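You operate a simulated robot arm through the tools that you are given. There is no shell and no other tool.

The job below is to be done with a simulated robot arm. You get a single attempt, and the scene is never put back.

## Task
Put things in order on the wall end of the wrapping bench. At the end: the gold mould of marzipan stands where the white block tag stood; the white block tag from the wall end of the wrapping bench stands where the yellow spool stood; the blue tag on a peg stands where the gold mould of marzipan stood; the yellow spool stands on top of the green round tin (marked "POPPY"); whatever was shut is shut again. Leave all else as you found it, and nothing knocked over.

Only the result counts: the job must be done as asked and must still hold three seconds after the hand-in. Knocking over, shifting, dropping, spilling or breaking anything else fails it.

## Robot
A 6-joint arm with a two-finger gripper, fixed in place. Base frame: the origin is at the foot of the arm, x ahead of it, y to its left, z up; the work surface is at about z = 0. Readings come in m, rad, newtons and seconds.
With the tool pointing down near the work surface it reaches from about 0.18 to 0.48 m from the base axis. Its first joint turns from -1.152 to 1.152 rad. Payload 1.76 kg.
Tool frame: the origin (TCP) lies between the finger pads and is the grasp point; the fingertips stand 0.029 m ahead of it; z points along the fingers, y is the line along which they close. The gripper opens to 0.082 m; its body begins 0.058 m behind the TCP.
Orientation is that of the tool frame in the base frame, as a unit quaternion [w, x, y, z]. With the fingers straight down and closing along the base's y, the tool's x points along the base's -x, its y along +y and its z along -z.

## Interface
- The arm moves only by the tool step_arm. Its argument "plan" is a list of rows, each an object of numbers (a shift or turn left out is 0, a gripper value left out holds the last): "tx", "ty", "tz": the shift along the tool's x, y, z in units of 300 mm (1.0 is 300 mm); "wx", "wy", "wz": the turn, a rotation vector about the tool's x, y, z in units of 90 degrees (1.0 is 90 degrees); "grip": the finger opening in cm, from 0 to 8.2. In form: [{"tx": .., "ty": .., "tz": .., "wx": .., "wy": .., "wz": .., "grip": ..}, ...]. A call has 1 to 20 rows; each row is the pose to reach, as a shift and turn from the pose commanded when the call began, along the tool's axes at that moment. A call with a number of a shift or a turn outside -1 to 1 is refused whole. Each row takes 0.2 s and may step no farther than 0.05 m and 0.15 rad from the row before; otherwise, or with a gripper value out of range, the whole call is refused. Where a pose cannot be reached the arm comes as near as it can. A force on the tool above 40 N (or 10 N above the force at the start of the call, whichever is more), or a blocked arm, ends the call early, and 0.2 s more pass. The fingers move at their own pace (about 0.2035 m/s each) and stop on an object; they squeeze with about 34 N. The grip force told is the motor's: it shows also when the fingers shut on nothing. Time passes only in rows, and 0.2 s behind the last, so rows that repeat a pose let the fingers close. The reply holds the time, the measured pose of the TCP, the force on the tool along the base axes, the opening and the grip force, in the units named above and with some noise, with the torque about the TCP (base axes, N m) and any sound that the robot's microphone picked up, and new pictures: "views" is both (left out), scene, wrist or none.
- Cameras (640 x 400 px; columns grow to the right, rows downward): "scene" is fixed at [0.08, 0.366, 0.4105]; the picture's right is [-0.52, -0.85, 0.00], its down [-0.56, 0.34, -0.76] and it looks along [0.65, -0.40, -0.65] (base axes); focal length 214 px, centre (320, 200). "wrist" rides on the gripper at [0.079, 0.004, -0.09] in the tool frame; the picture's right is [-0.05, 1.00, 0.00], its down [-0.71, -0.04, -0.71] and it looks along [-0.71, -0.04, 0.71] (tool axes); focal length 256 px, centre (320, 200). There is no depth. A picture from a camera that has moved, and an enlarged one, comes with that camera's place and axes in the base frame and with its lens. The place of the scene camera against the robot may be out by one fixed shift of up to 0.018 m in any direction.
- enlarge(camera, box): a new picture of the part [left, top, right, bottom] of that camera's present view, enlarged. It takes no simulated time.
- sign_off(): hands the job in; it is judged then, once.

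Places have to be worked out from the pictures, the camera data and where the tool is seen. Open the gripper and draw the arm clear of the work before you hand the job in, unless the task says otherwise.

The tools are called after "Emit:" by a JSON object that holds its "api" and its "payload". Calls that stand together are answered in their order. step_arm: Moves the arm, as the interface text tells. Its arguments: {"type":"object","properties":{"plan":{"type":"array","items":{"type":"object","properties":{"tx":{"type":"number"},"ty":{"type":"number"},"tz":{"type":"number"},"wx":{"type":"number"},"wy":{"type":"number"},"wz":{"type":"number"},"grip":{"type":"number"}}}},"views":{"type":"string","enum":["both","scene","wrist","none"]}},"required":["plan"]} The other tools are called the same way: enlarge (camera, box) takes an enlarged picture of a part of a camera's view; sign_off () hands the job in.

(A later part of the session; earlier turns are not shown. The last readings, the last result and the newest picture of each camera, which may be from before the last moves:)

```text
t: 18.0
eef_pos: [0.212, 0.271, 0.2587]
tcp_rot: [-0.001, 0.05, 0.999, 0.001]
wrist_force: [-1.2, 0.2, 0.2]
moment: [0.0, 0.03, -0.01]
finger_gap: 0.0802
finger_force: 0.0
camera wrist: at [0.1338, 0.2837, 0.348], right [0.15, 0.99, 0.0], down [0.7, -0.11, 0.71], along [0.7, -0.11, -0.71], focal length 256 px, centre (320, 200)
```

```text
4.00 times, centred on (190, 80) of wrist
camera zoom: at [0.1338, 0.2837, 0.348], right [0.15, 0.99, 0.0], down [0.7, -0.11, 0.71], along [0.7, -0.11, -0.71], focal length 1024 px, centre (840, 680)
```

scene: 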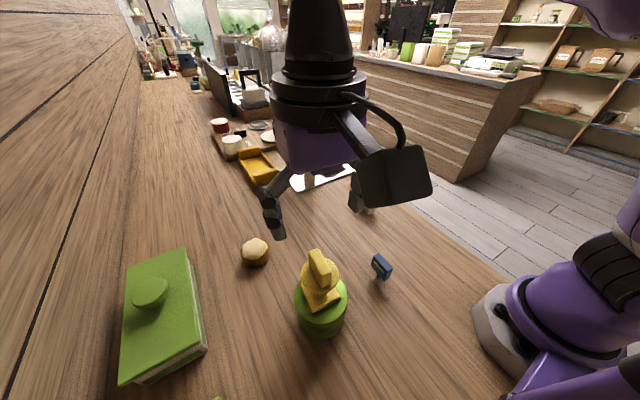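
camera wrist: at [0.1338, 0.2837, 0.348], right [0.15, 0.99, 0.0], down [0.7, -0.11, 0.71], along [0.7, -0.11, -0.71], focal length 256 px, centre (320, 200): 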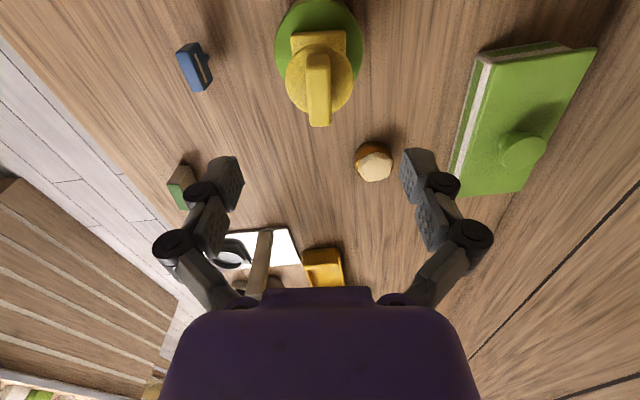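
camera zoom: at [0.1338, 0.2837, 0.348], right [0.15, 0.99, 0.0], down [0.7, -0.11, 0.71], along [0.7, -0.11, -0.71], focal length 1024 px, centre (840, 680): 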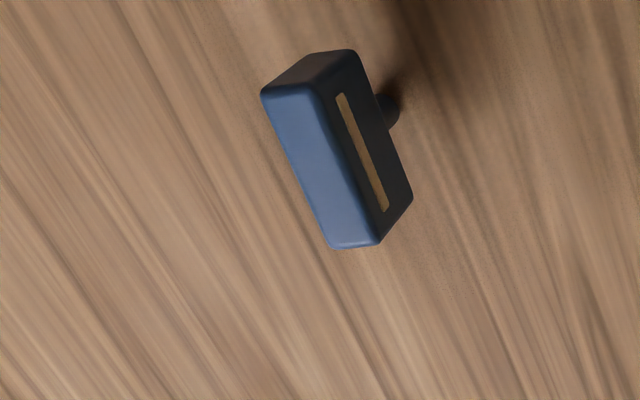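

The spool stands cleanly on the tin. Next is the white block tag, which I judge at (0.389, 0.012), turned about −10°, 0.019 thick and 0.046 tall. I'll go above it and stop at z≈0.13 for a check.

Emit:
{"api": "step_arm", "payload": {"plan": [{"tx": -0.075, "ty": -0.085}, {"tx": -0.165, "ty": -0.19}, {"tx": -0.26, "ty": -0.3}, {"tx": -0.35, "ty": -0.41}, {"tx": -0.44, "ty": -0.52, "wz": 0.02}, {"tx": -0.53, "ty": -0.63, "wz": 0.03}, {"tx": -0.61, "ty": -0.73, "wz": 0.047}, {"tx": -0.675, "ty": -0.799, "wz": 0.047}, {"tx": -0.675, "ty": -0.799, "tz": 0.12, "wz": 0.047}, {"tx": -0.675, "ty": -0.799, "tz": 0.25, "wz": 0.047}, {"tx": -0.675, "ty": -0.799, "tz": 0.36, "wz": 0.047}, {"tx": -0.675, "ty": -0.799, "tz": 0.43, "wz": 0.047}, {"tx": -0.675, "ty": -0.799, "tz": 0.43, "wz": 0.047}], "views": "both"}}

Emit:
{"api": "enlarge", "payload": {"camera": "wrist", "box": [240, 30, 400, 190]}}

```text
t: 20.8
eef_pos: [0.3903, 0.0114, 0.1289]
tcp_rot: [0.0, 0.086, 0.996, 0.0]
wrist_force: [-0.7, -0.3, 0.6]
moment: [0.02, -0.02, 0.02]
finger_gap: 0.0802
finger_force: 0.1
camera wrist: at [0.3122, 0.0312, 0.218], right [0.23, 0.97, 0.0], down [0.69, -0.16, 0.71], along [0.69, -0.16, -0.71], focal length 256 px, centre (320, 200)
```

scene: 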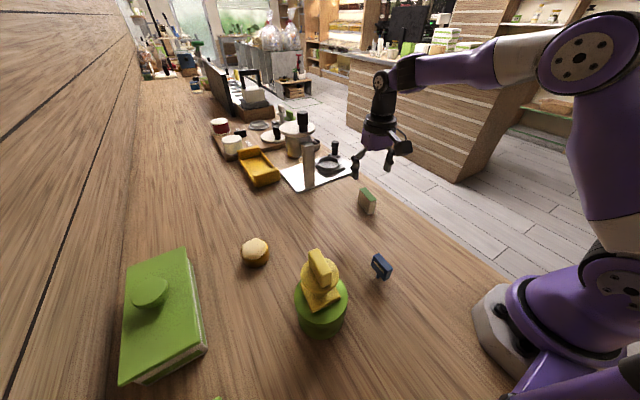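
wrist: 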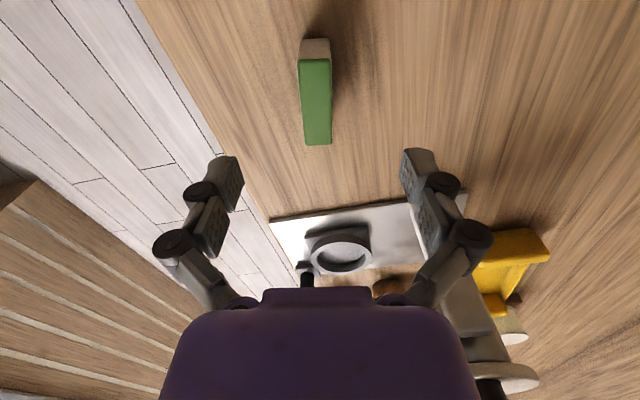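

```text
2.50 times, centred on (320, 110) of wrist
camera zoom: at [0.3122, 0.0312, 0.218], right [0.23, 0.97, 0.0], down [0.69, -0.16, 0.71], along [0.69, -0.16, -0.71], focal length 640 px, centre (320, 425)
```

zoom: 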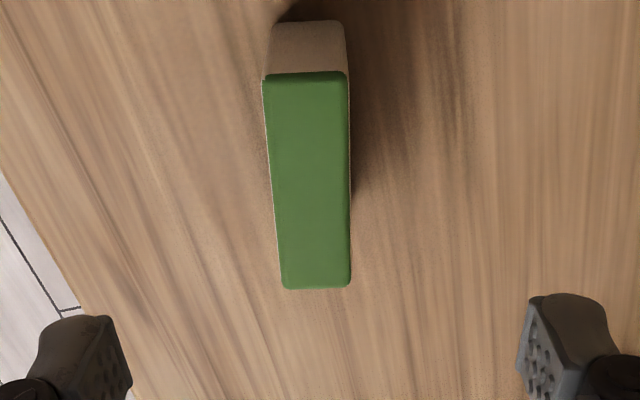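

The block lies parallel to the fingers and about 2.5 mm to one side of centre. I'll correct that, lower to z≈0.035 and close on it.

Emit:
{"api": "step_arm", "payload": {"plan": [{"tx": -0.005, "ty": -0.008, "tz": 0.1}, {"tx": -0.005, "ty": -0.008, "tz": 0.2}, {"tx": -0.005, "ty": -0.008, "tz": 0.27}, {"tx": -0.005, "ty": -0.008, "tz": 0.311}, {"tx": -0.005, "ty": -0.008, "tz": 0.311}, {"tx": -0.005, "ty": -0.008, "tz": 0.311, "grip": 3.5}, {"tx": -0.005, "ty": -0.008, "tz": 0.311, "grip": 0.8}, {"tx": -0.005, "ty": -0.008, "tz": 0.311, "grip": 0.8}, {"tx": -0.005, "ty": -0.008, "tz": 0.311, "grip": 0.8}], "views": "both"}}

```text
t: 22.8
eef_pos: [0.3915, 0.0093, 0.0377]
tcp_rot: [0.0, 0.088, 0.996, 0.0]
wrist_force: [0.6, -0.3, 7.8]
moment: [-0.02, -0.06, -0.09]
finger_gap: 0.0213
finger_force: 34.2
camera wrist: at [0.3129, 0.0282, 0.1252], right [0.23, 0.97, 0.0], down [0.69, -0.16, 0.71], along [0.69, -0.16, -0.71], focal length 256 px, centre (320, 200)
```

scene: 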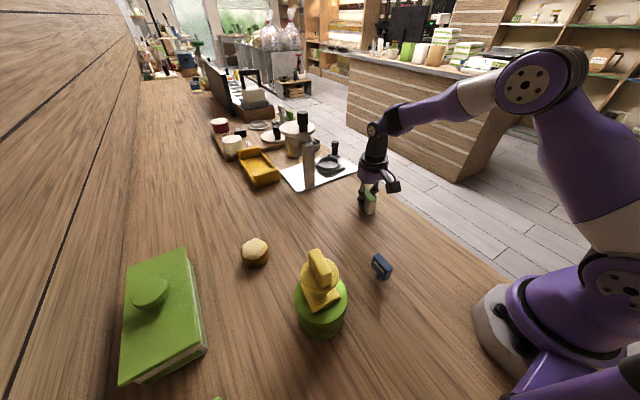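
wrist: 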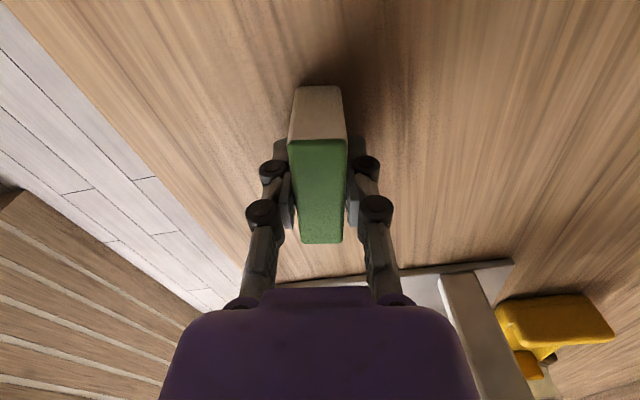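

The block is held (gap 0.021), its centre at the TCP. I'll lift it, carry it to above the spool's old place (0.367, 0.151) and come down to about 15 mm above the bench.

Emit:
{"api": "step_arm", "payload": {"plan": [{"tz": -0.04}, {"tz": -0.14}, {"tz": -0.26}, {"tx": 0.04, "ty": 0.11, "tz": -0.28}, {"tx": 0.08, "ty": 0.23, "tz": -0.28}, {"tx": 0.12, "ty": 0.34, "tz": -0.28}, {"tx": 0.15, "ty": 0.42, "tz": -0.28}, {"tx": 0.1597, "ty": 0.4496, "tz": -0.28}, {"tx": 0.1597, "ty": 0.4496, "tz": -0.2}, {"tx": 0.1597, "ty": 0.4496, "tz": -0.12}, {"tx": 0.1597, "ty": 0.4496, "tz": -0.06}, {"tx": 0.1597, "ty": 0.4496, "tz": -0.06}], "views": "both"}}

Emit:
{"api": "enlarge", "payload": {"camera": "scene", "box": [270, 150, 390, 270]}}

```text
t: 25.4
eef_pos: [0.3679, 0.1514, 0.0538]
tcp_rot: [0.0, 0.088, 0.996, 0.0]
wrist_force: [0.2, 0.0, -0.3]
moment: [0.01, -0.04, 0.01]
finger_gap: 0.0209
finger_force: 33.9
camera wrist: at [0.2897, 0.17, 0.1428], right [0.23, 0.97, 0.0], down [0.69, -0.16, 0.71], along [0.69, -0.16, -0.71], focal length 256 px, centre (320, 200)
```

scene: 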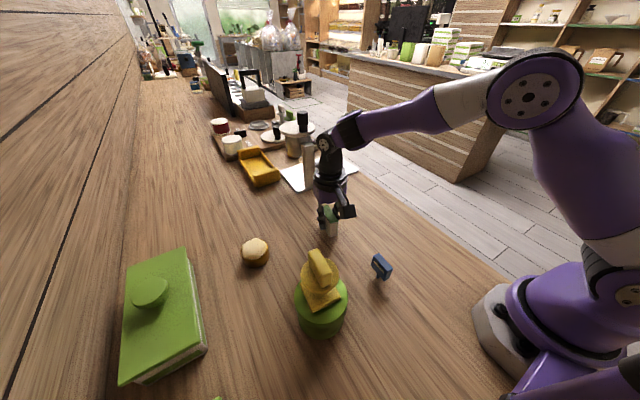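
wrist: 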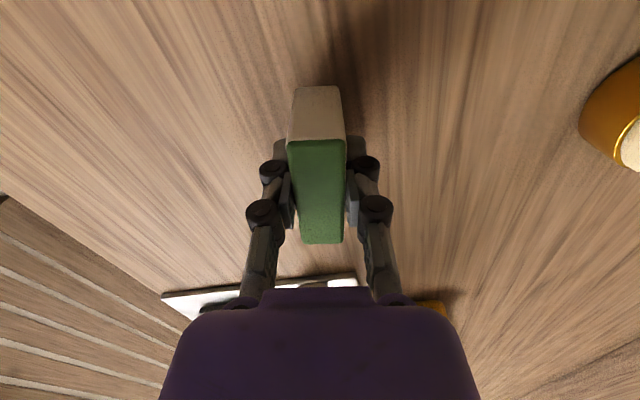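

```text
3.33 times, centred on (330, 210) of scene
camera zoom: at [0.08, 0.366, 0.4105], right [-0.52, -0.85, 0.0], down [-0.56, 0.34, -0.76], along [0.65, -0.4, -0.65], focal length 715 px, centre (287, 167)
```

zoom: 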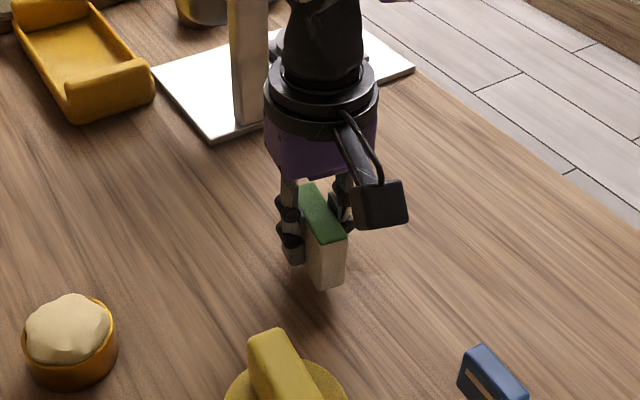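

Positioned over the old spool spot, about 16 mm up. I'll lower in small steps until it touches.

Emit:
{"api": "step_arm", "payload": {"plan": [{"tz": 0.02}, {"tz": 0.036}, {"tz": 0.046}, {"tz": 0.052}, {"tz": 0.052}], "views": "none"}}

```text
t: 26.6
eef_pos: [0.3689, 0.1509, 0.0385]
tcp_rot: [-0.001, 0.087, 0.996, 0.0]
wrist_force: [-0.1, -0.2, -0.9]
moment: [0.02, 0.02, -0.04]
finger_gap: 0.0209
finger_force: 33.8
```

No contact yet (z 0.0385). I'll continue down by another two millimetres.

Emit:
{"api": "step_arm", "payload": {"plan": [{"tz": 0.003}, {"tz": 0.006}, {"tz": 0.006}], "views": "wrist"}}

```text
t: 27.4
eef_pos: [0.3669, 0.1518, 0.0359]
tcp_rot: [0.0, 0.088, 0.996, 0.0]
wrist_force: [1.1, -0.4, -1.1]
moment: [0.0, 0.02, 0.0]
finger_gap: 0.0208
finger_force: 33.8
camera wrist: at [0.2894, 0.1698, 0.1259], right [0.23, 0.97, 0.0], down [0.69, -0.16, 0.71], along [0.69, -0.16, -0.71], focal length 256 px, centre (320, 200)
```

wrist: 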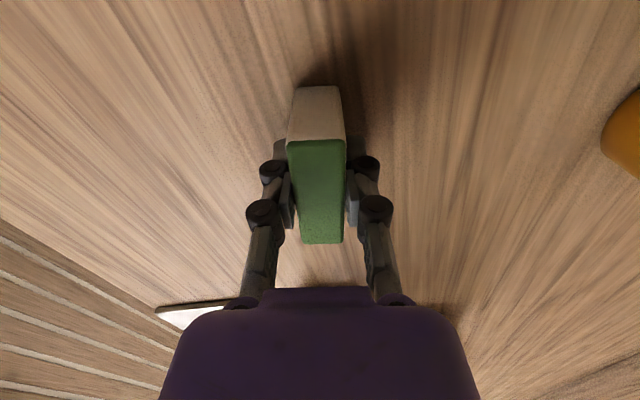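

Camera height shows about 0.7 mm left to the height at which it was picked. One more small step down.

Emit:
{"api": "step_arm", "payload": {"plan": [{"tz": 0.0025}, {"tz": 0.0025}], "views": "none"}}

```text
t: 28.0
eef_pos: [0.3685, 0.15, 0.0367]
tcp_rot: [0.0, 0.087, 0.996, 0.0]
wrist_force: [-0.5, -0.2, 2.5]
moment: [-0.07, -0.07, 0.01]
finger_gap: 0.0209
finger_force: 34.0
```

Light contact (2.5 N). I'll open the fingers and rise.

Emit:
{"api": "step_arm", "payload": {"plan": [{"grip": 3.5}, {"grip": 5.0}, {"tz": -0.002, "grip": 6.0}, {"tz": -0.08, "grip": 6.0}, {"tz": -0.2, "grip": 6.0}, {"tz": -0.33, "grip": 8.0}, {"tz": -0.45, "grip": 8.0}, {"tz": -0.5, "grip": 8.0}, {"tz": -0.5, "grip": 8.0}], "views": "both"}}

Emit:
{"api": "enlarge", "payload": {"camera": "scene", "box": [230, 170, 410, 350]}}

Emit:
{"api": "enlarge", "payload": {"camera": "wrist", "box": [240, 60, 400, 190]}}

Emit:
{"api": "enlarge", "payload": {"camera": "wrist", "box": [400, 20, 560, 150]}}

```text
t: 30.0
eef_pos: [0.367, 0.1504, 0.1846]
tcp_rot: [-0.001, 0.088, 0.996, 0.0]
wrist_force: [1.0, 0.0, 0.8]
moment: [0.01, -0.01, 0.03]
finger_gap: 0.0801
finger_force: 0.0
camera wrist: at [0.2891, 0.1694, 0.2748], right [0.23, 0.97, 0.0], down [0.69, -0.16, 0.71], along [0.69, -0.16, -0.71], focal length 256 px, centre (320, 200)
```

scene: 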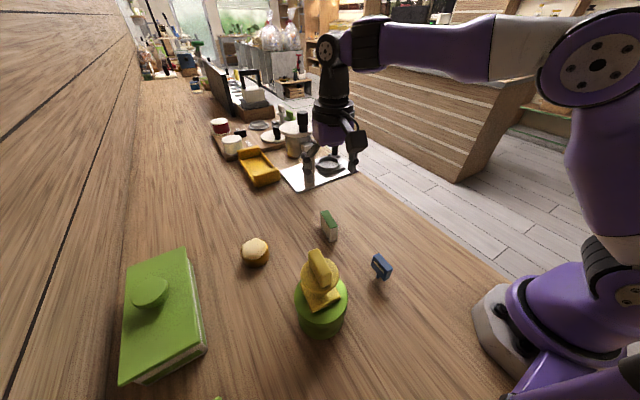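
wrist: 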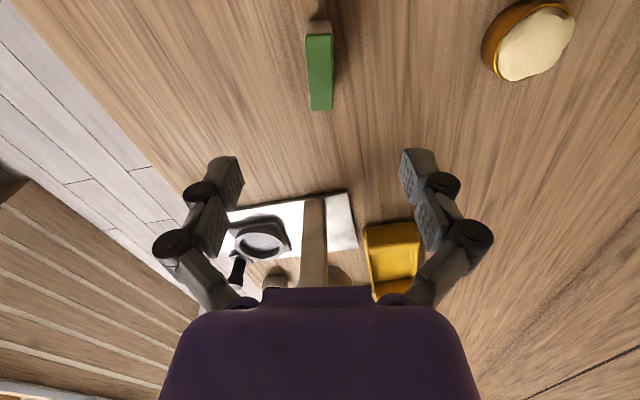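

```text
2.22 times, centred on (320, 260) of scene
camera zoom: at [0.08, 0.366, 0.4105], right [-0.52, -0.85, 0.0], down [-0.56, 0.34, -0.76], along [0.65, -0.4, -0.65], focal length 477 px, centre (320, 67)
```

zoom: 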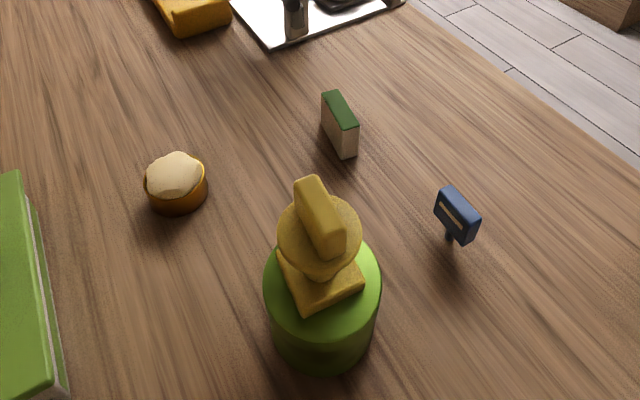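

```text
3.08 times, centred on (320, 125) of wrist
camera zoom: at [0.2891, 0.1694, 0.2748], right [0.23, 0.97, 0.0], down [0.69, -0.16, 0.71], along [0.69, -0.16, -0.71], focal length 788 px, centre (320, 431)
```

zoom: 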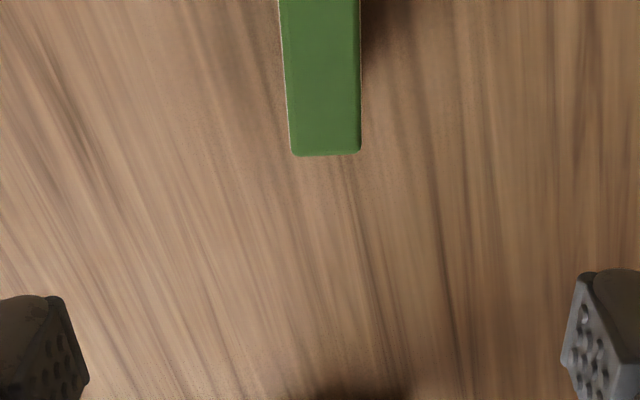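

```text
3.08 times, centred on (480, 85) of wrist
camera zoom: at [0.2891, 0.1694, 0.2748], right [0.23, 0.97, 0.0], down [0.69, -0.16, 0.71], along [0.69, -0.16, -0.71], focal length 788 px, centre (-172, 554)
```

zoom: 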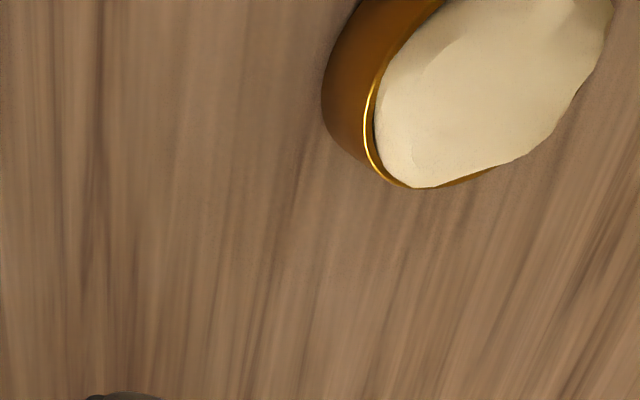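

The block now stands where the spool was. Next I'll move back a bit and turn the hand about 50° so that the camera faces the gold cup squarely, keeping well above everything.

Emit:
{"api": "step_arm", "payload": {"plan": [{"tx": 0.025, "ty": 0.06, "tz": -0.02, "wz": -0.08}, {"tx": 0.05, "ty": 0.13, "tz": -0.04, "wz": -0.16}, {"tx": 0.08, "ty": 0.21, "tz": -0.05, "wz": -0.24}, {"tx": 0.11, "ty": 0.29, "tz": -0.05, "wz": -0.32}, {"tx": 0.14, "ty": 0.37, "tz": -0.05, "wz": -0.4}, {"tx": 0.16, "ty": 0.42, "tz": -0.05, "wz": -0.48}, {"tx": 0.1706, "ty": 0.4436, "tz": -0.05, "wz": -0.56}, {"tx": 0.1706, "ty": 0.4436, "tz": -0.05, "wz": -0.56}], "views": "both"}}

Emit:
{"api": "enlarge", "payload": {"camera": "wrist", "box": [250, 40, 390, 180]}}

```text
t: 31.8
eef_pos: [0.3389, 0.2902, 0.1993]
tcp_rot: [-0.001, -0.347, 0.938, -0.001]
wrist_force: [0.0, -0.1, 0.3]
moment: [0.0, 0.0, 0.02]
finger_gap: 0.08
finger_force: 0.0
camera wrist: at [0.2746, 0.2418, 0.2887], right [-0.61, 0.79, 0.0], down [0.56, 0.43, 0.71], along [0.56, 0.43, -0.71], focal length 256 px, centre (320, 200)
```

scene: 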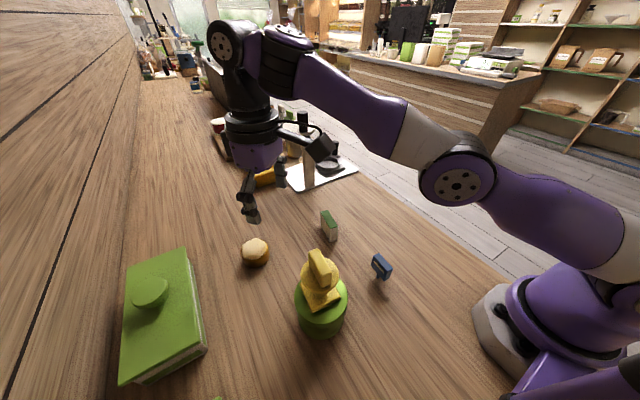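
wrist: 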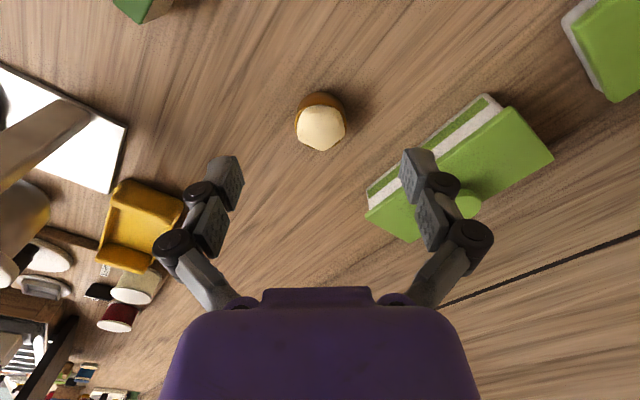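

```text
2.86 times, centred on (320, 110) of wrist
camera zoom: at [0.2746, 0.2418, 0.2887], right [-0.61, 0.79, 0.0], down [0.56, 0.43, 0.71], along [0.56, 0.43, -0.71], focal length 731 px, centre (320, 457)
```

zoom: 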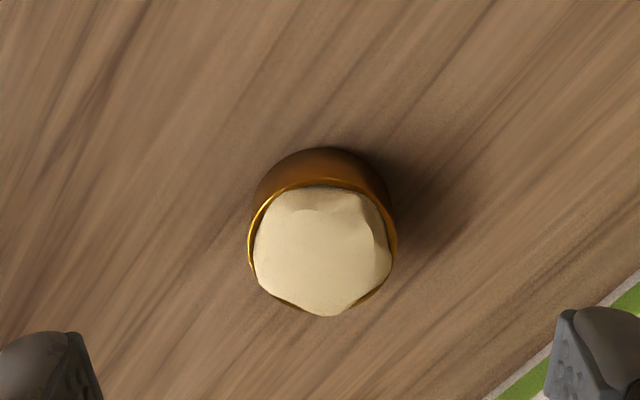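

From this square view the gold cup's centre comes out at about (0.390, 0.332), 0.058 m wide, rim near z≈0.028; that is 0.51 m from the base, at the edge of reach. I'll move above it at z≈0.12 with the tool straight down to see whether the arm gets there.

Emit:
{"api": "step_arm", "payload": {"plan": [{"tx": -0.06, "ty": -0.003, "tz": 0.03}, {"tx": -0.12, "ty": -0.006, "tz": 0.08}, {"tx": -0.18, "ty": -0.009, "tz": 0.13}, {"tx": -0.223, "ty": -0.009, "tz": 0.19}, {"tx": -0.223, "ty": -0.009, "tz": 0.24}, {"tx": -0.223, "ty": -0.009, "tz": 0.264}, {"tx": -0.223, "ty": -0.009, "tz": 0.264}], "views": "both"}}

Emit:
{"api": "enlarge", "payload": {"camera": "wrist", "box": [240, 0, 400, 160]}}

```text
t: 33.4
eef_pos: [0.3538, 0.3089, 0.119]
tcp_rot: [-0.001, -0.346, 0.938, 0.0]
wrist_force: [0.1, 0.1, -0.5]
moment: [0.03, -0.02, -0.03]
finger_gap: 0.0799
finger_force: 0.0
out of reach, approached as far as the arm can: row 1, 2, 3, 4, 5, 6, 7
camera wrist: at [0.2913, 0.2605, 0.2076], right [-0.61, 0.8, 0.0], down [0.56, 0.43, 0.71], along [0.56, 0.43, -0.71], focal length 256 px, centre (320, 200)
```

scene: 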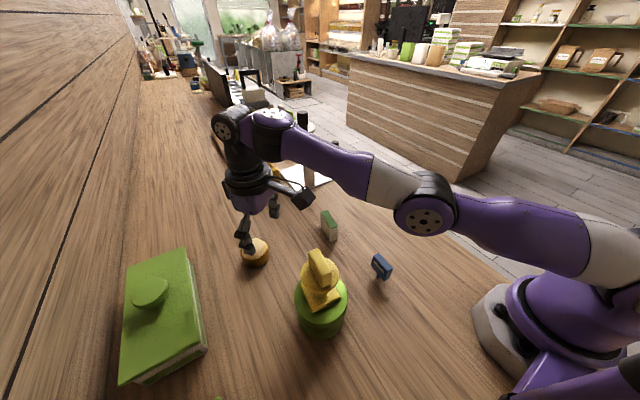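
wrist: 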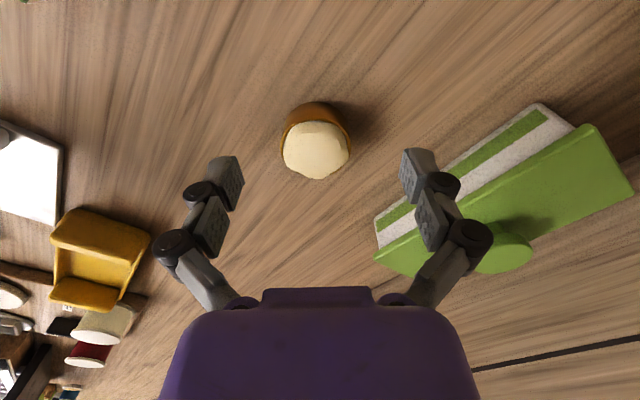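

```text
2.50 times, centred on (320, 80) of wrist
camera zoom: at [0.2913, 0.2605, 0.2076], right [-0.61, 0.8, 0.0], down [0.56, 0.43, 0.71], along [0.56, 0.43, -0.71], focal length 640 px, centre (320, 500)
```

zoom: 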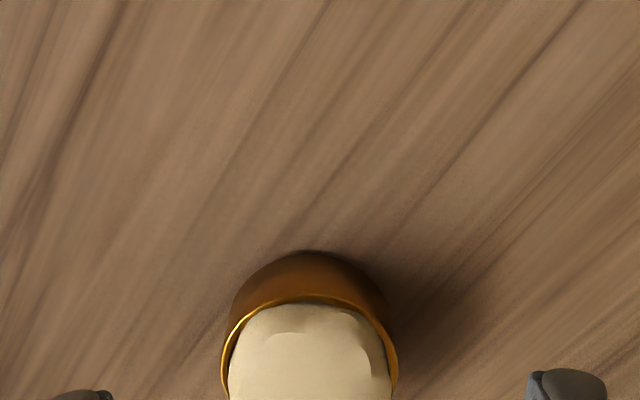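

Straight down, the arm stops at r≈0.47, so the fingers must lean outward. I'll tilt the tool about its closing axis by 16° (fingertips outward), with no shift, staying high, and see where it ends.

Emit:
{"api": "step_arm", "payload": {"plan": [{"wy": -0.06}, {"wy": -0.12}, {"wy": -0.178}, {"wy": -0.178}], "views": "both"}}

```text
t: 34.4
eef_pos: [0.3582, 0.3093, 0.144]
tcp_rot: [0.127, -0.342, 0.93, 0.049]
wrist_force: [0.0, 0.1, -0.3]
moment: [0.03, -0.04, 0.0]
finger_gap: 0.08
finger_force: 0.0
out of reach, approached as far as the arm can: row 1, 2, 3, 4
camera wrist: at [0.2777, 0.2477, 0.2084], right [-0.61, 0.79, 0.02], down [0.4, 0.29, 0.87], along [0.69, 0.54, -0.49], focal length 256 px, centre (320, 200)
```

scene: 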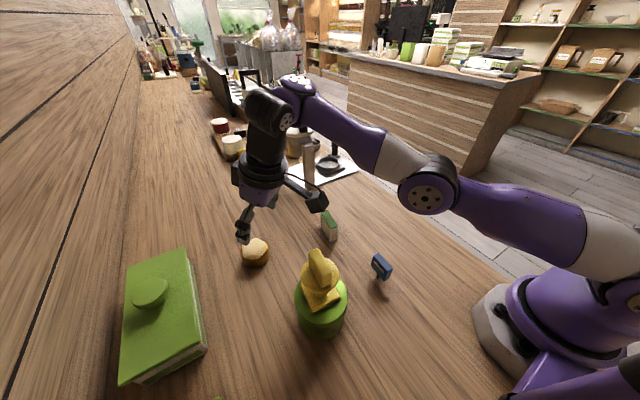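
wrist: 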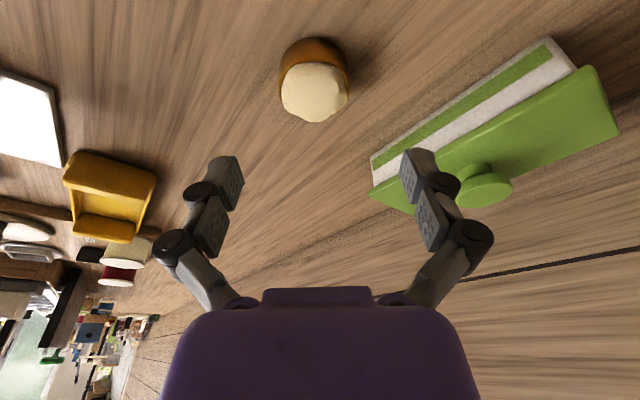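

It still reports out of reach, probably because the elbow is straightened at its limit. I'll draw inward about 0.1 m with the tilt kept, so the elbow bends, and then extend again.

Emit:
{"api": "step_arm", "payload": {"plan": [{"tx": 0.08, "tz": -0.023}, {"tx": 0.16, "tz": -0.046}, {"tx": 0.24, "tz": -0.069}, {"tx": 0.32, "tz": -0.092}, {"tx": 0.32, "tz": -0.092}, {"tx": 0.32, "tz": -0.092}], "views": "both"}}

```text
t: 35.8
eef_pos: [0.348, 0.3029, 0.1829]
tcp_rot: [0.13, -0.343, 0.929, 0.048]
wrist_force: [-0.4, 0.4, -0.7]
moment: [0.04, 0.02, 0.01]
finger_gap: 0.0798
finger_force: 0.0
out of reach, approached as far as the arm can: row 1, 2, 3, 4, 5, 6
camera wrist: at [0.269, 0.2417, 0.2468], right [-0.61, 0.79, 0.02], down [0.39, 0.29, 0.87], along [0.69, 0.54, -0.49], focal length 256 px, centre (320, 200)
```

scene: 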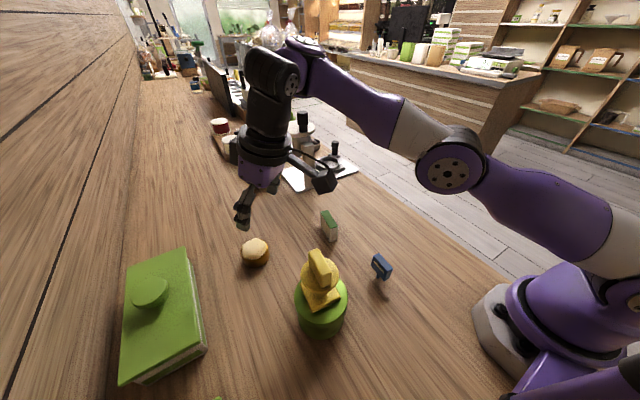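
wrist: 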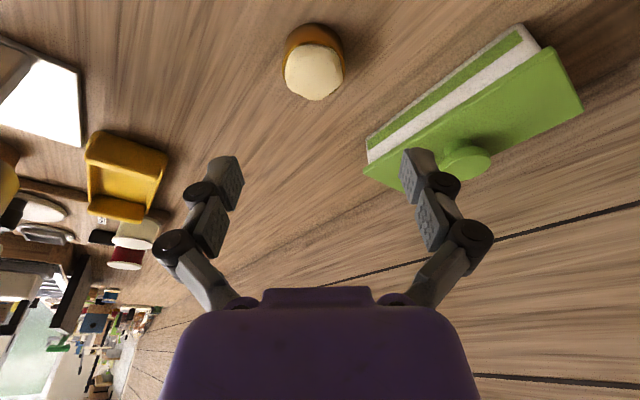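

The arm rose rather than drew in. I'll look closely at the arm's posture before commanding more.

Emit:
{"api": "enlarge", "payload": {"camera": "scene", "box": [220, 20, 640, 340]}}

```text
1.25 times, centred on (430, 180) of scene
camera zoom: at [0.08, 0.366, 0.4105], right [-0.52, -0.85, 0.0], down [-0.56, 0.34, -0.76], along [0.65, -0.4, -0.65], focal length 268 px, centre (182, 225)
```

zoom: 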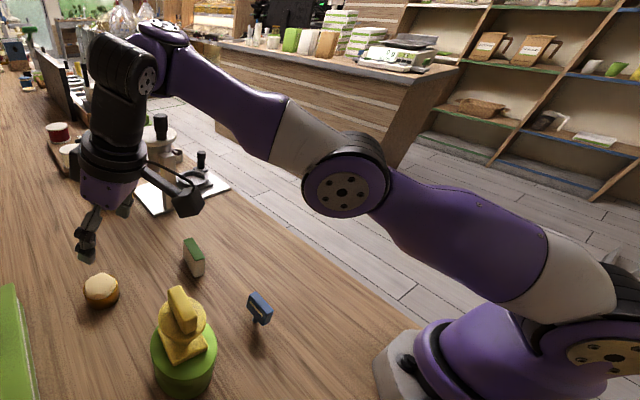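

The arm looks almost straight at the elbow, so the solver may be stuck there. I'll untilt to vertical at the present commanded place to find out exactly where the commanded pose is.

Emit:
{"api": "step_arm", "payload": {"plan": [{"wy": 0.06}, {"wy": 0.12}, {"wy": 0.178}, {"wy": 0.178}, {"wy": 0.178}], "views": "both"}}

```text
t: 37.0
eef_pos: [0.3401, 0.2984, 0.1777]
tcp_rot: [-0.001, -0.345, 0.939, 0.0]
wrist_force: [-0.4, 0.2, -0.1]
moment: [0.04, 0.0, -0.03]
finger_gap: 0.0801
finger_force: 0.0
out of reach, approached as far as the arm can: row 3, 4, 5
camera wrist: at [0.2774, 0.2513, 0.2671], right [-0.61, 0.79, 0.0], down [0.56, 0.43, 0.71], along [0.56, 0.43, -0.71], focal length 256 px, centre (320, 200)
```

scene: 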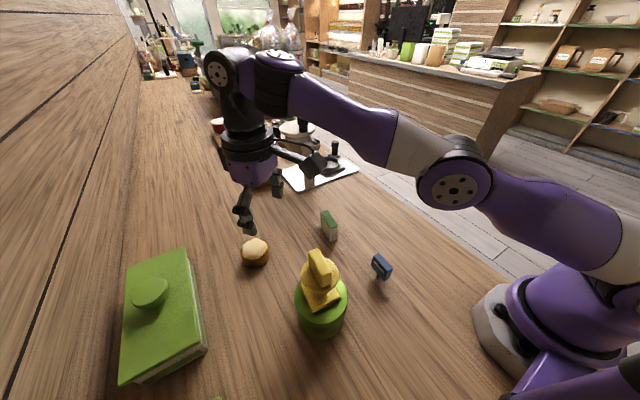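
wrist: 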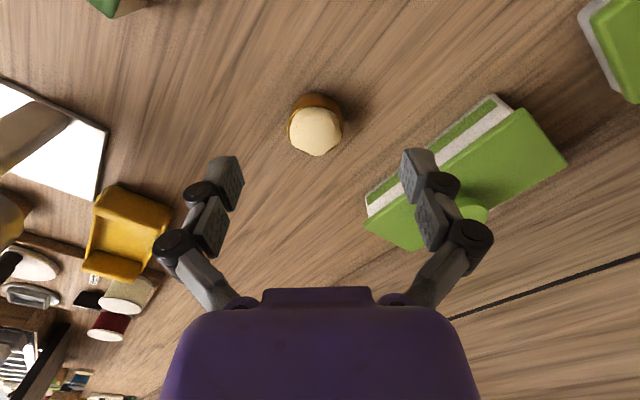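

It seems the commanded pose falls back to the achieved one, and the elbow sat straight. I'll move sideways and inward to a comfortable bent-elbow pose near (0.33, 0.22, 0.15), clear of everything.

Emit:
{"api": "step_arm", "payload": {"plan": [{"tx": 0.04, "ty": -0.04, "tz": 0.02}, {"tx": 0.08, "ty": -0.08, "tz": 0.04}, {"tx": 0.12, "ty": -0.12, "tz": 0.06}, {"tx": 0.16, "ty": -0.15, "tz": 0.08}, {"tx": 0.195, "ty": -0.176, "tz": 0.093}, {"tx": 0.195, "ty": -0.176, "tz": 0.093}], "views": "scene"}}

```text
t: 38.4
eef_pos: [0.331, 0.2209, 0.1505]
tcp_rot: [0.001, -0.346, 0.938, 0.0]
wrist_force: [-0.8, 0.3, 1.0]
moment: [0.02, -0.01, -0.01]
finger_gap: 0.0801
finger_force: 0.0
```

scene: 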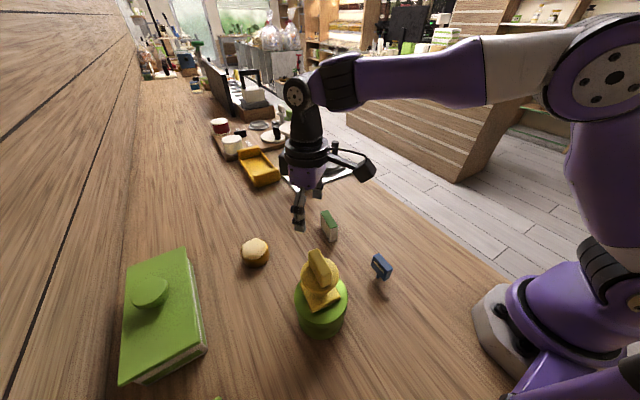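

That worked and the elbow is bent again. Now I'll tilt the fingers 17° outward here, then extend toward the cup with the tilt kept.

Emit:
{"api": "step_arm", "payload": {"plan": [{"wy": -0.063}, {"wy": -0.126}, {"wy": -0.189}, {"wy": -0.189}], "views": "none"}}

```text
t: 39.4
eef_pos: [0.3301, 0.2213, 0.15]
tcp_rot: [0.139, -0.342, 0.928, 0.052]
wrist_force: [0.3, -0.1, -0.8]
moment: [0.02, 0.04, 0.0]
finger_gap: 0.0801
finger_force: 0.0
```

Tilted without trouble. Now I'll move out toward above the cup at z≈0.12 in small rows and watch for any out-of-reach flag.

Emit:
{"api": "step_arm", "payload": {"plan": [{"tx": -0.058, "ty": 0.025, "tz": 0.035}, {"tx": -0.115, "ty": 0.05, "tz": 0.07}, {"tx": -0.173, "ty": 0.075, "tz": 0.105}, {"tx": -0.23, "ty": 0.1, "tz": 0.14}, {"tx": -0.288, "ty": 0.125, "tz": 0.175}, {"tx": -0.32, "ty": 0.139, "tz": 0.195}, {"tx": -0.3457, "ty": 0.15, "tz": 0.2103}, {"tx": -0.3457, "ty": 0.15, "tz": 0.2103}], "views": "both"}}

Emit:
{"api": "enlarge", "payload": {"camera": "wrist", "box": [240, 40, 400, 200]}}

Emit:
{"api": "enlarge", "payload": {"camera": "scene", "box": [180, 160, 300, 280]}}

```text
t: 41.2
eef_pos: [0.3909, 0.3325, 0.118]
tcp_rot: [0.138, -0.343, 0.928, 0.052]
wrist_force: [0.3, 0.2, 0.0]
moment: [0.03, 0.01, -0.01]
finger_gap: 0.08
finger_force: 0.1
camera wrist: at [0.3097, 0.2702, 0.1813], right [-0.61, 0.79, 0.02], down [0.38, 0.27, 0.88], along [0.7, 0.54, -0.47], focal length 256 px, centre (320, 200)
```

scene: 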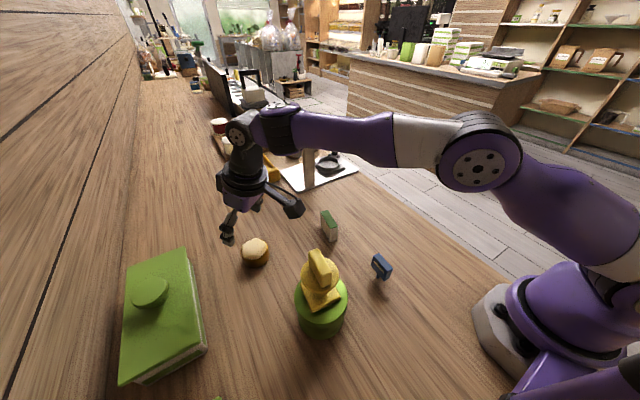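
wrist: 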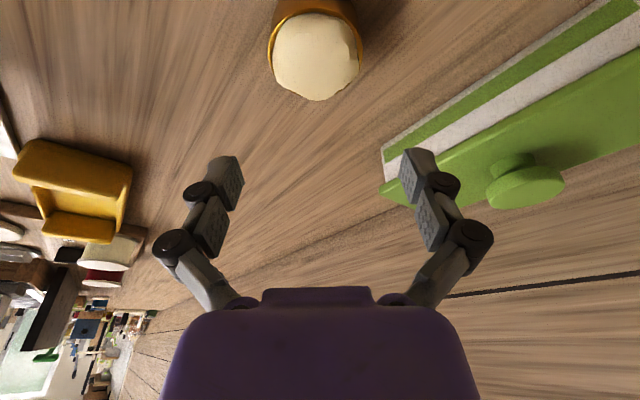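

```text
2.50 times, centred on (320, 120) of wrist
camera zoom: at [0.3097, 0.2702, 0.1813], right [-0.61, 0.79, 0.02], down [0.38, 0.27, 0.88], along [0.7, 0.54, -0.47], focal length 640 px, centre (320, 400)
```

zoom: 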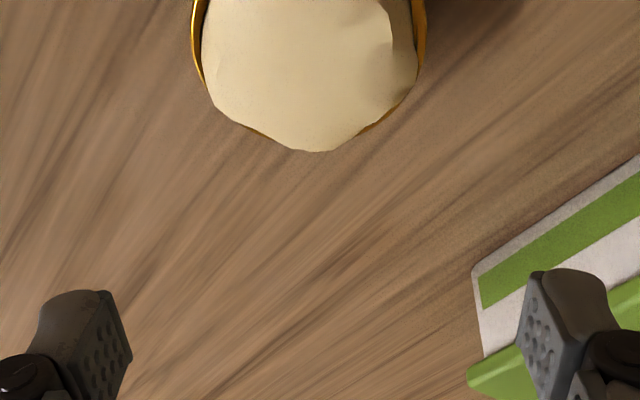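

```text
3.33 times, centred on (240, 220) of scene
camera zoom: at [0.08, 0.366, 0.4105], right [-0.52, -0.85, 0.0], down [-0.56, 0.34, -0.76], along [0.65, -0.4, -0.65], focal length 715 px, centre (587, 133)
```

zoom: 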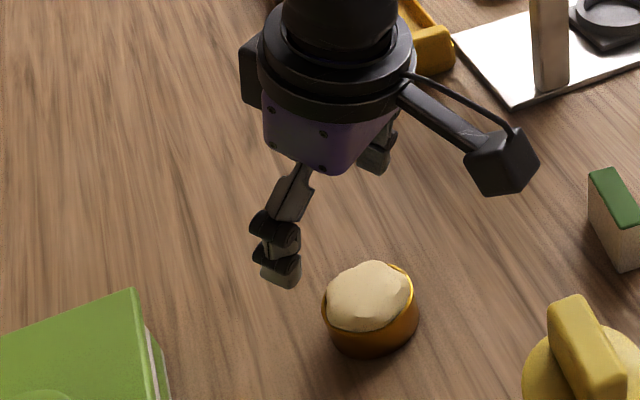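

The tilted hand is right over the cup (TCP ≈ (0.390, 0.333)), no reach complaint. I'll lower straight down with open fingers to z≈0.035.

Emit:
{"api": "step_arm", "payload": {"plan": [{"tx": 0.024, "ty": -0.002, "tz": 0.07}, {"tx": 0.046, "ty": -0.004, "tz": 0.14}, {"tx": 0.067, "ty": -0.004, "tz": 0.21}, {"tx": 0.083, "ty": -0.004, "tz": 0.262}, {"tx": 0.083, "ty": -0.004, "tz": 0.262}], "views": "both"}}

Emit:
{"api": "enlarge", "payload": {"camera": "wrist", "box": [200, 60, 440, 220]}}

Emit:
{"api": "enlarge", "payload": {"camera": "scene", "box": [180, 180, 300, 300]}}

```text
t: 42.4
eef_pos: [0.392, 0.3307, 0.0371]
tcp_rot: [0.139, -0.341, 0.928, 0.051]
wrist_force: [-1.1, -0.5, -0.3]
moment: [-0.02, -0.01, 0.02]
finger_gap: 0.08
finger_force: 0.0
camera wrist: at [0.3104, 0.2688, 0.0992], right [-0.61, 0.79, 0.02], down [0.38, 0.27, 0.88], along [0.7, 0.54, -0.47], focal length 256 px, centre (320, 200)
```

scene: 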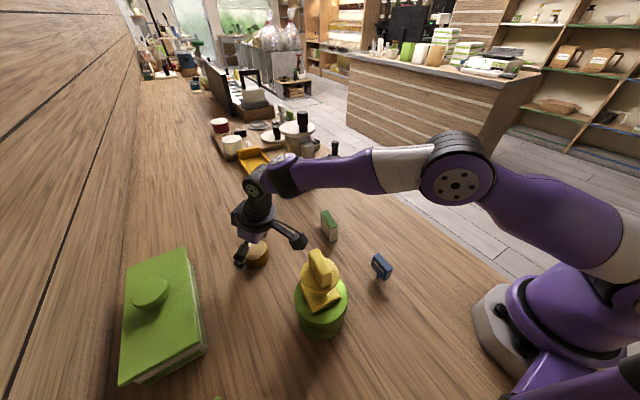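
wrist: 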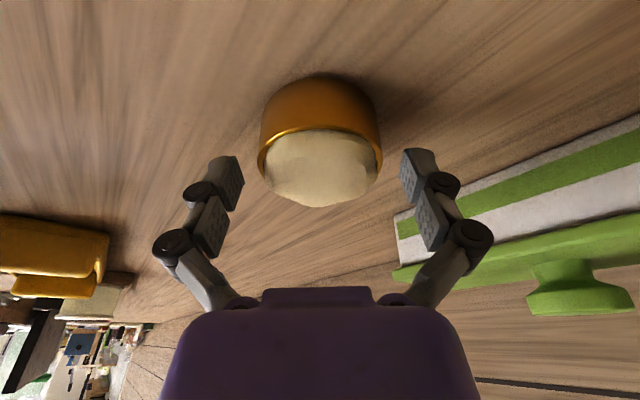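

```text
2.50 times, centred on (320, 140) of wrist
camera zoom: at [0.3104, 0.2688, 0.0992], right [-0.61, 0.79, 0.02], down [0.38, 0.27, 0.88], along [0.7, 0.54, -0.47], focal length 640 px, centre (320, 350)
```

zoom: 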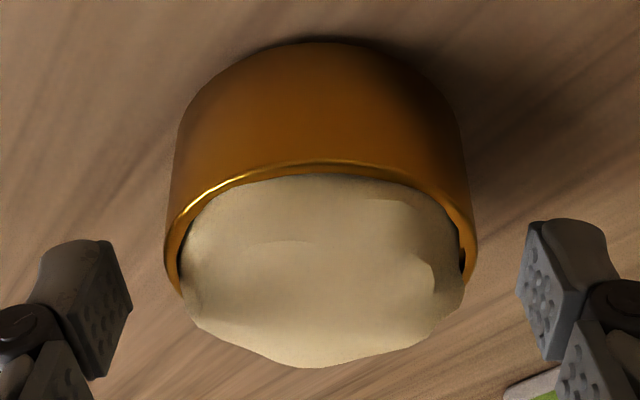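

```text
3.33 times, centred on (240, 240) of scene
camera zoom: at [0.08, 0.366, 0.4105], right [-0.52, -0.85, 0.0], down [-0.56, 0.34, -0.76], along [0.65, -0.4, -0.65], focal length 715 px, centre (587, 67)
```

zoom: 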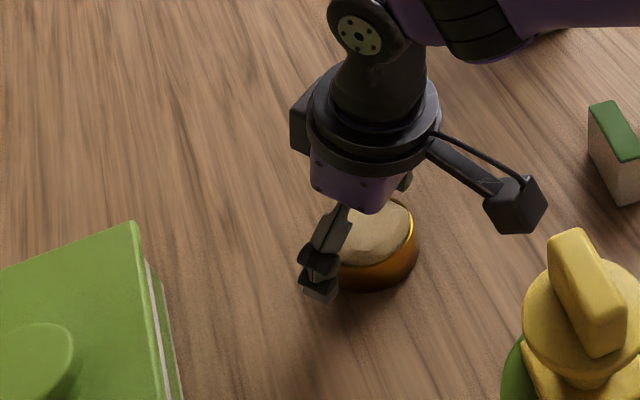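

The cup sits centred between the fingers (centre ≈ (0.391, 0.332), same as the TCP). Now I close on it.

Emit:
{"api": "step_arm", "payload": {"plan": [{"grip": 6.6}, {"grip": 5.0}, {"grip": 5.0}, {"grip": 5.0}], "views": "both"}}

```text
t: 43.4
eef_pos: [0.3918, 0.3307, 0.038]
tcp_rot: [0.139, -0.342, 0.928, 0.051]
wrist_force: [-2.7, -2.4, 7.1]
moment: [-0.08, 0.16, -0.03]
finger_gap: 0.0578
finger_force: 33.9
camera wrist: at [0.3105, 0.2689, 0.0997], right [-0.61, 0.79, 0.02], down [0.38, 0.27, 0.88], along [0.7, 0.54, -0.47], focal length 256 px, centre (320, 200)
```

scene: 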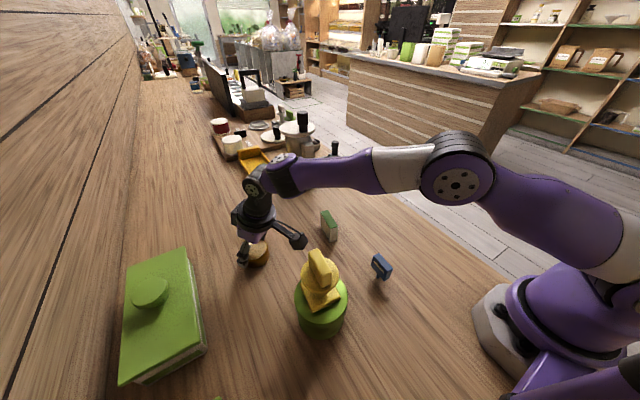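
wrist: 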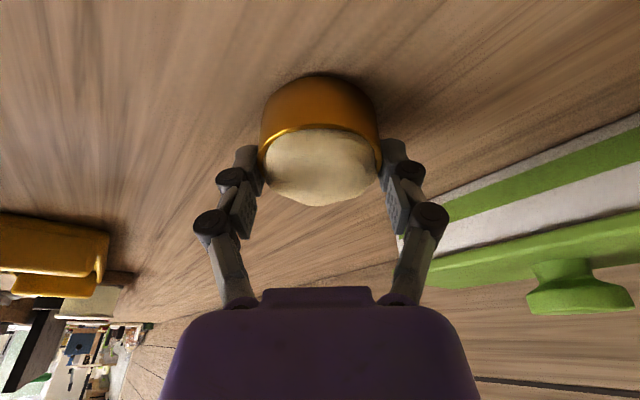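

The cup is held (gap 0.058). I'll lift straight up slowly by about 3 cm first and look.

Emit:
{"api": "step_arm", "payload": {"plan": [{"tx": -0.005, "tz": -0.016}, {"tx": -0.012, "tz": -0.04}, {"tx": -0.02, "tz": -0.064}, {"tx": -0.029, "tz": -0.096}, {"tx": -0.029, "tz": -0.096}], "views": "both"}}

```text
t: 44.6
eef_pos: [0.3909, 0.3315, 0.0681]
tcp_rot: [0.138, -0.341, 0.928, 0.051]
wrist_force: [0.4, 0.6, -1.0]
moment: [-0.05, 0.0, 0.0]
finger_gap: 0.058
finger_force: 34.0
camera wrist: at [0.3096, 0.2682, 0.1297], right [-0.61, 0.79, 0.02], down [0.38, 0.27, 0.88], along [0.7, 0.54, -0.47], focal length 256 px, centre (320, 200)
```

scene: 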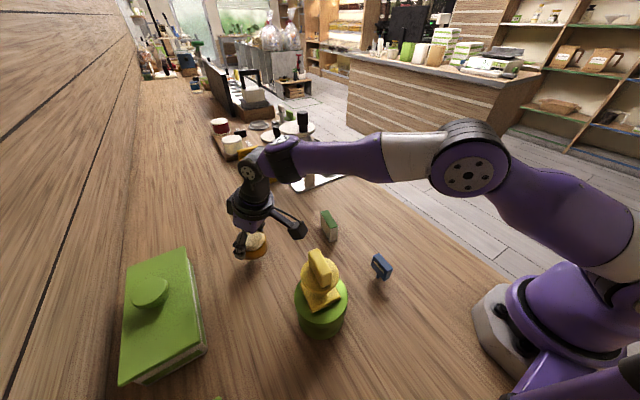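
wrist: 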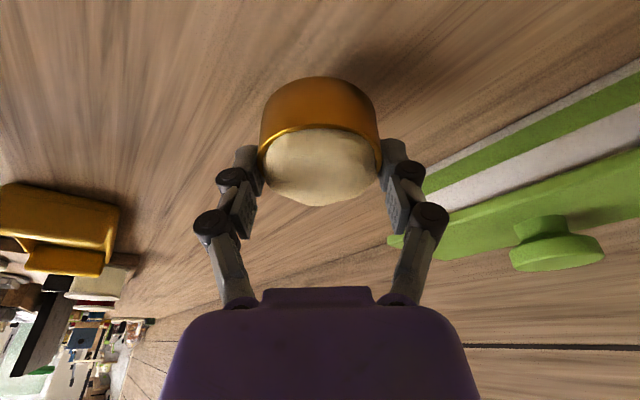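

The cup hangs steady and level. I'll carry it along an arc at z≈0.12, over toward the white block's old place (0.390, 0.012), turning the hand with the arm while keeping the same tilt.

Emit:
{"api": "step_arm", "payload": {"plan": [{"tx": 0.042, "ty": -0.0432, "tz": -0.0721}, {"tx": 0.0847, "ty": -0.1192, "tz": -0.1549, "wx": 0.014, "wz": 0.0459}, {"tx": 0.1427, "ty": -0.2078, "tz": -0.2249, "wx": 0.0281, "wz": 0.0918}, {"tx": 0.2105, "ty": -0.2963, "tz": -0.263, "wx": 0.0421, "wz": 0.1377}, {"tx": 0.2831, "ty": -0.3849, "tz": -0.2852, "wx": 0.0561, "wz": 0.1836}, {"tx": 0.3557, "ty": -0.4735, "tz": -0.3074, "wx": 0.0702, "wz": 0.2295}, {"tx": 0.4283, "ty": -0.5621, "tz": -0.3296, "wx": 0.0842, "wz": 0.2754}, {"tx": 0.5009, "ty": -0.655, "tz": -0.3344, "wx": 0.0982, "wz": 0.3213}, {"tx": 0.5584, "ty": -0.7353, "tz": -0.352, "wx": 0.1123, "wz": 0.3672}, {"tx": 0.5974, "ty": -0.7881, "tz": -0.3639, "wx": 0.1263, "wz": 0.4131}, {"tx": 0.614, "ty": -0.8083, "tz": -0.369, "wx": 0.1263, "wz": 0.4131}, {"tx": 0.614, "ty": -0.8083, "tz": -0.369, "wx": 0.1263, "wz": 0.4131}], "views": "both"}}

```text
t: 47.2
eef_pos: [0.3888, 0.0104, 0.1202]
tcp_rot: [0.148, -0.013, 0.989, 0.002]
wrist_force: [0.2, 0.6, -1.5]
moment: [-0.01, 0.0, 0.05]
finger_gap: 0.0579
finger_force: 34.3
camera wrist: at [0.2863, 0.0128, 0.1813], right [0.02, 1.0, 0.02], down [0.47, -0.03, 0.88], along [0.88, -0.01, -0.47], focal length 256 px, centre (320, 200)
```

scene: 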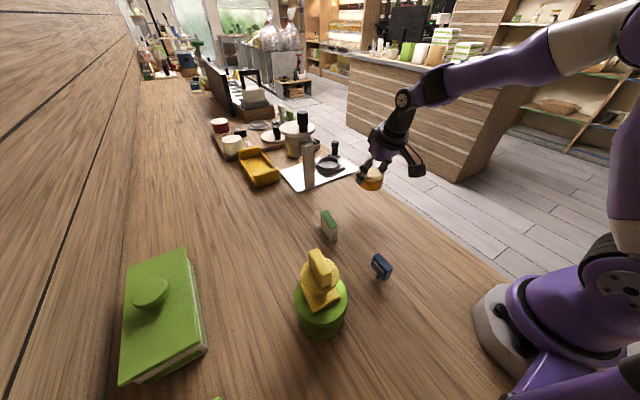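
wrist: 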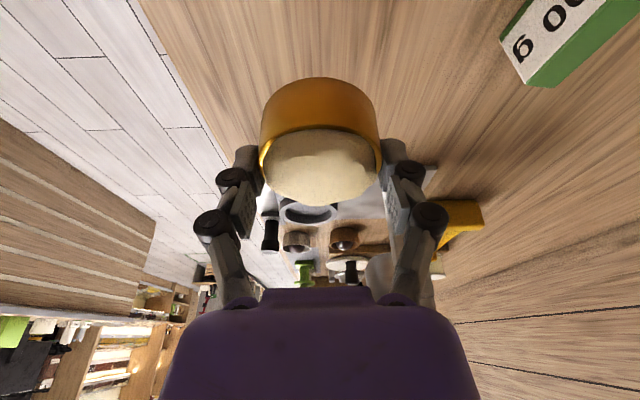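

I'm above the old block spot, cup level, about 1.5 mm short in x. I'll lower most of the way, leaving about a centimetre.

Emit:
{"api": "step_arm", "payload": {"plan": [{"tx": 0.0245, "tz": 0.0972}, {"tx": 0.0489, "tz": 0.1769}, {"tx": 0.0635, "tz": 0.2247}, {"tx": 0.0635, "tz": 0.2247}], "views": "both"}}

Emit:
{"api": "enlarge", "payload": {"camera": "scene", "box": [310, 140, 430, 260]}}

```text
t: 48.2
eef_pos: [0.3905, 0.0105, 0.0499]
tcp_rot: [0.147, -0.012, 0.989, 0.002]
wrist_force: [0.6, -0.3, -0.9]
moment: [-0.01, -0.02, 0.0]
finger_gap: 0.0579
finger_force: 34.0
camera wrist: at [0.2879, 0.0125, 0.1105], right [0.02, 1.0, 0.02], down [0.47, -0.03, 0.88], along [0.88, -0.01, -0.47], focal length 256 px, centre (320, 200)
```

scene: 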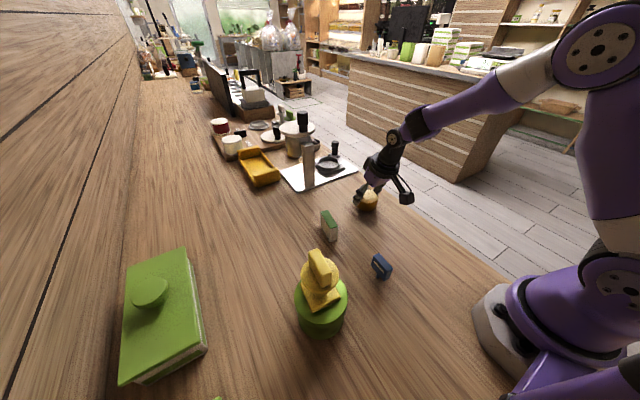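
wrist: 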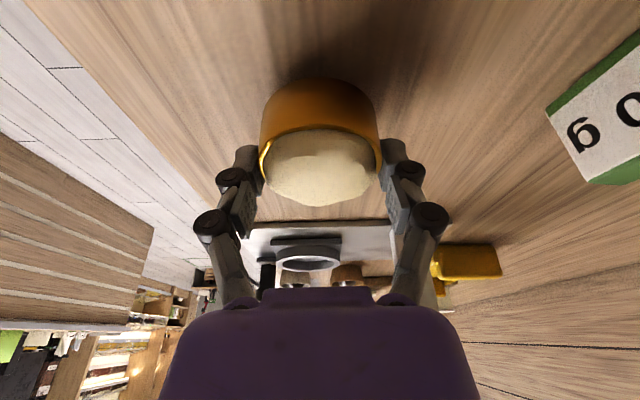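

```text
3.33 times, centred on (370, 200) of scene
camera zoom: at [0.08, 0.366, 0.4105], right [-0.52, -0.85, 0.0], down [-0.56, 0.34, -0.76], along [0.65, -0.4, -0.65], focal length 715 px, centre (153, 200)
```

zoom: 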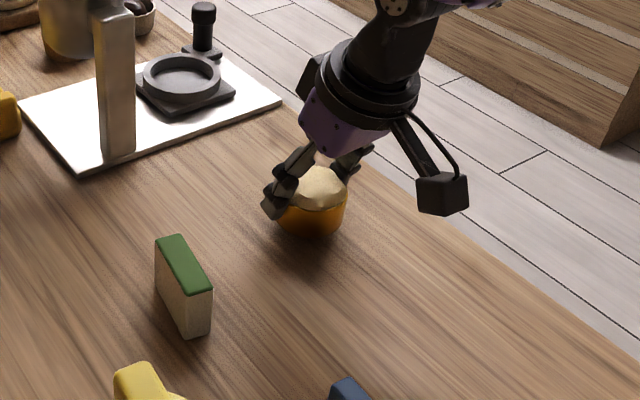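

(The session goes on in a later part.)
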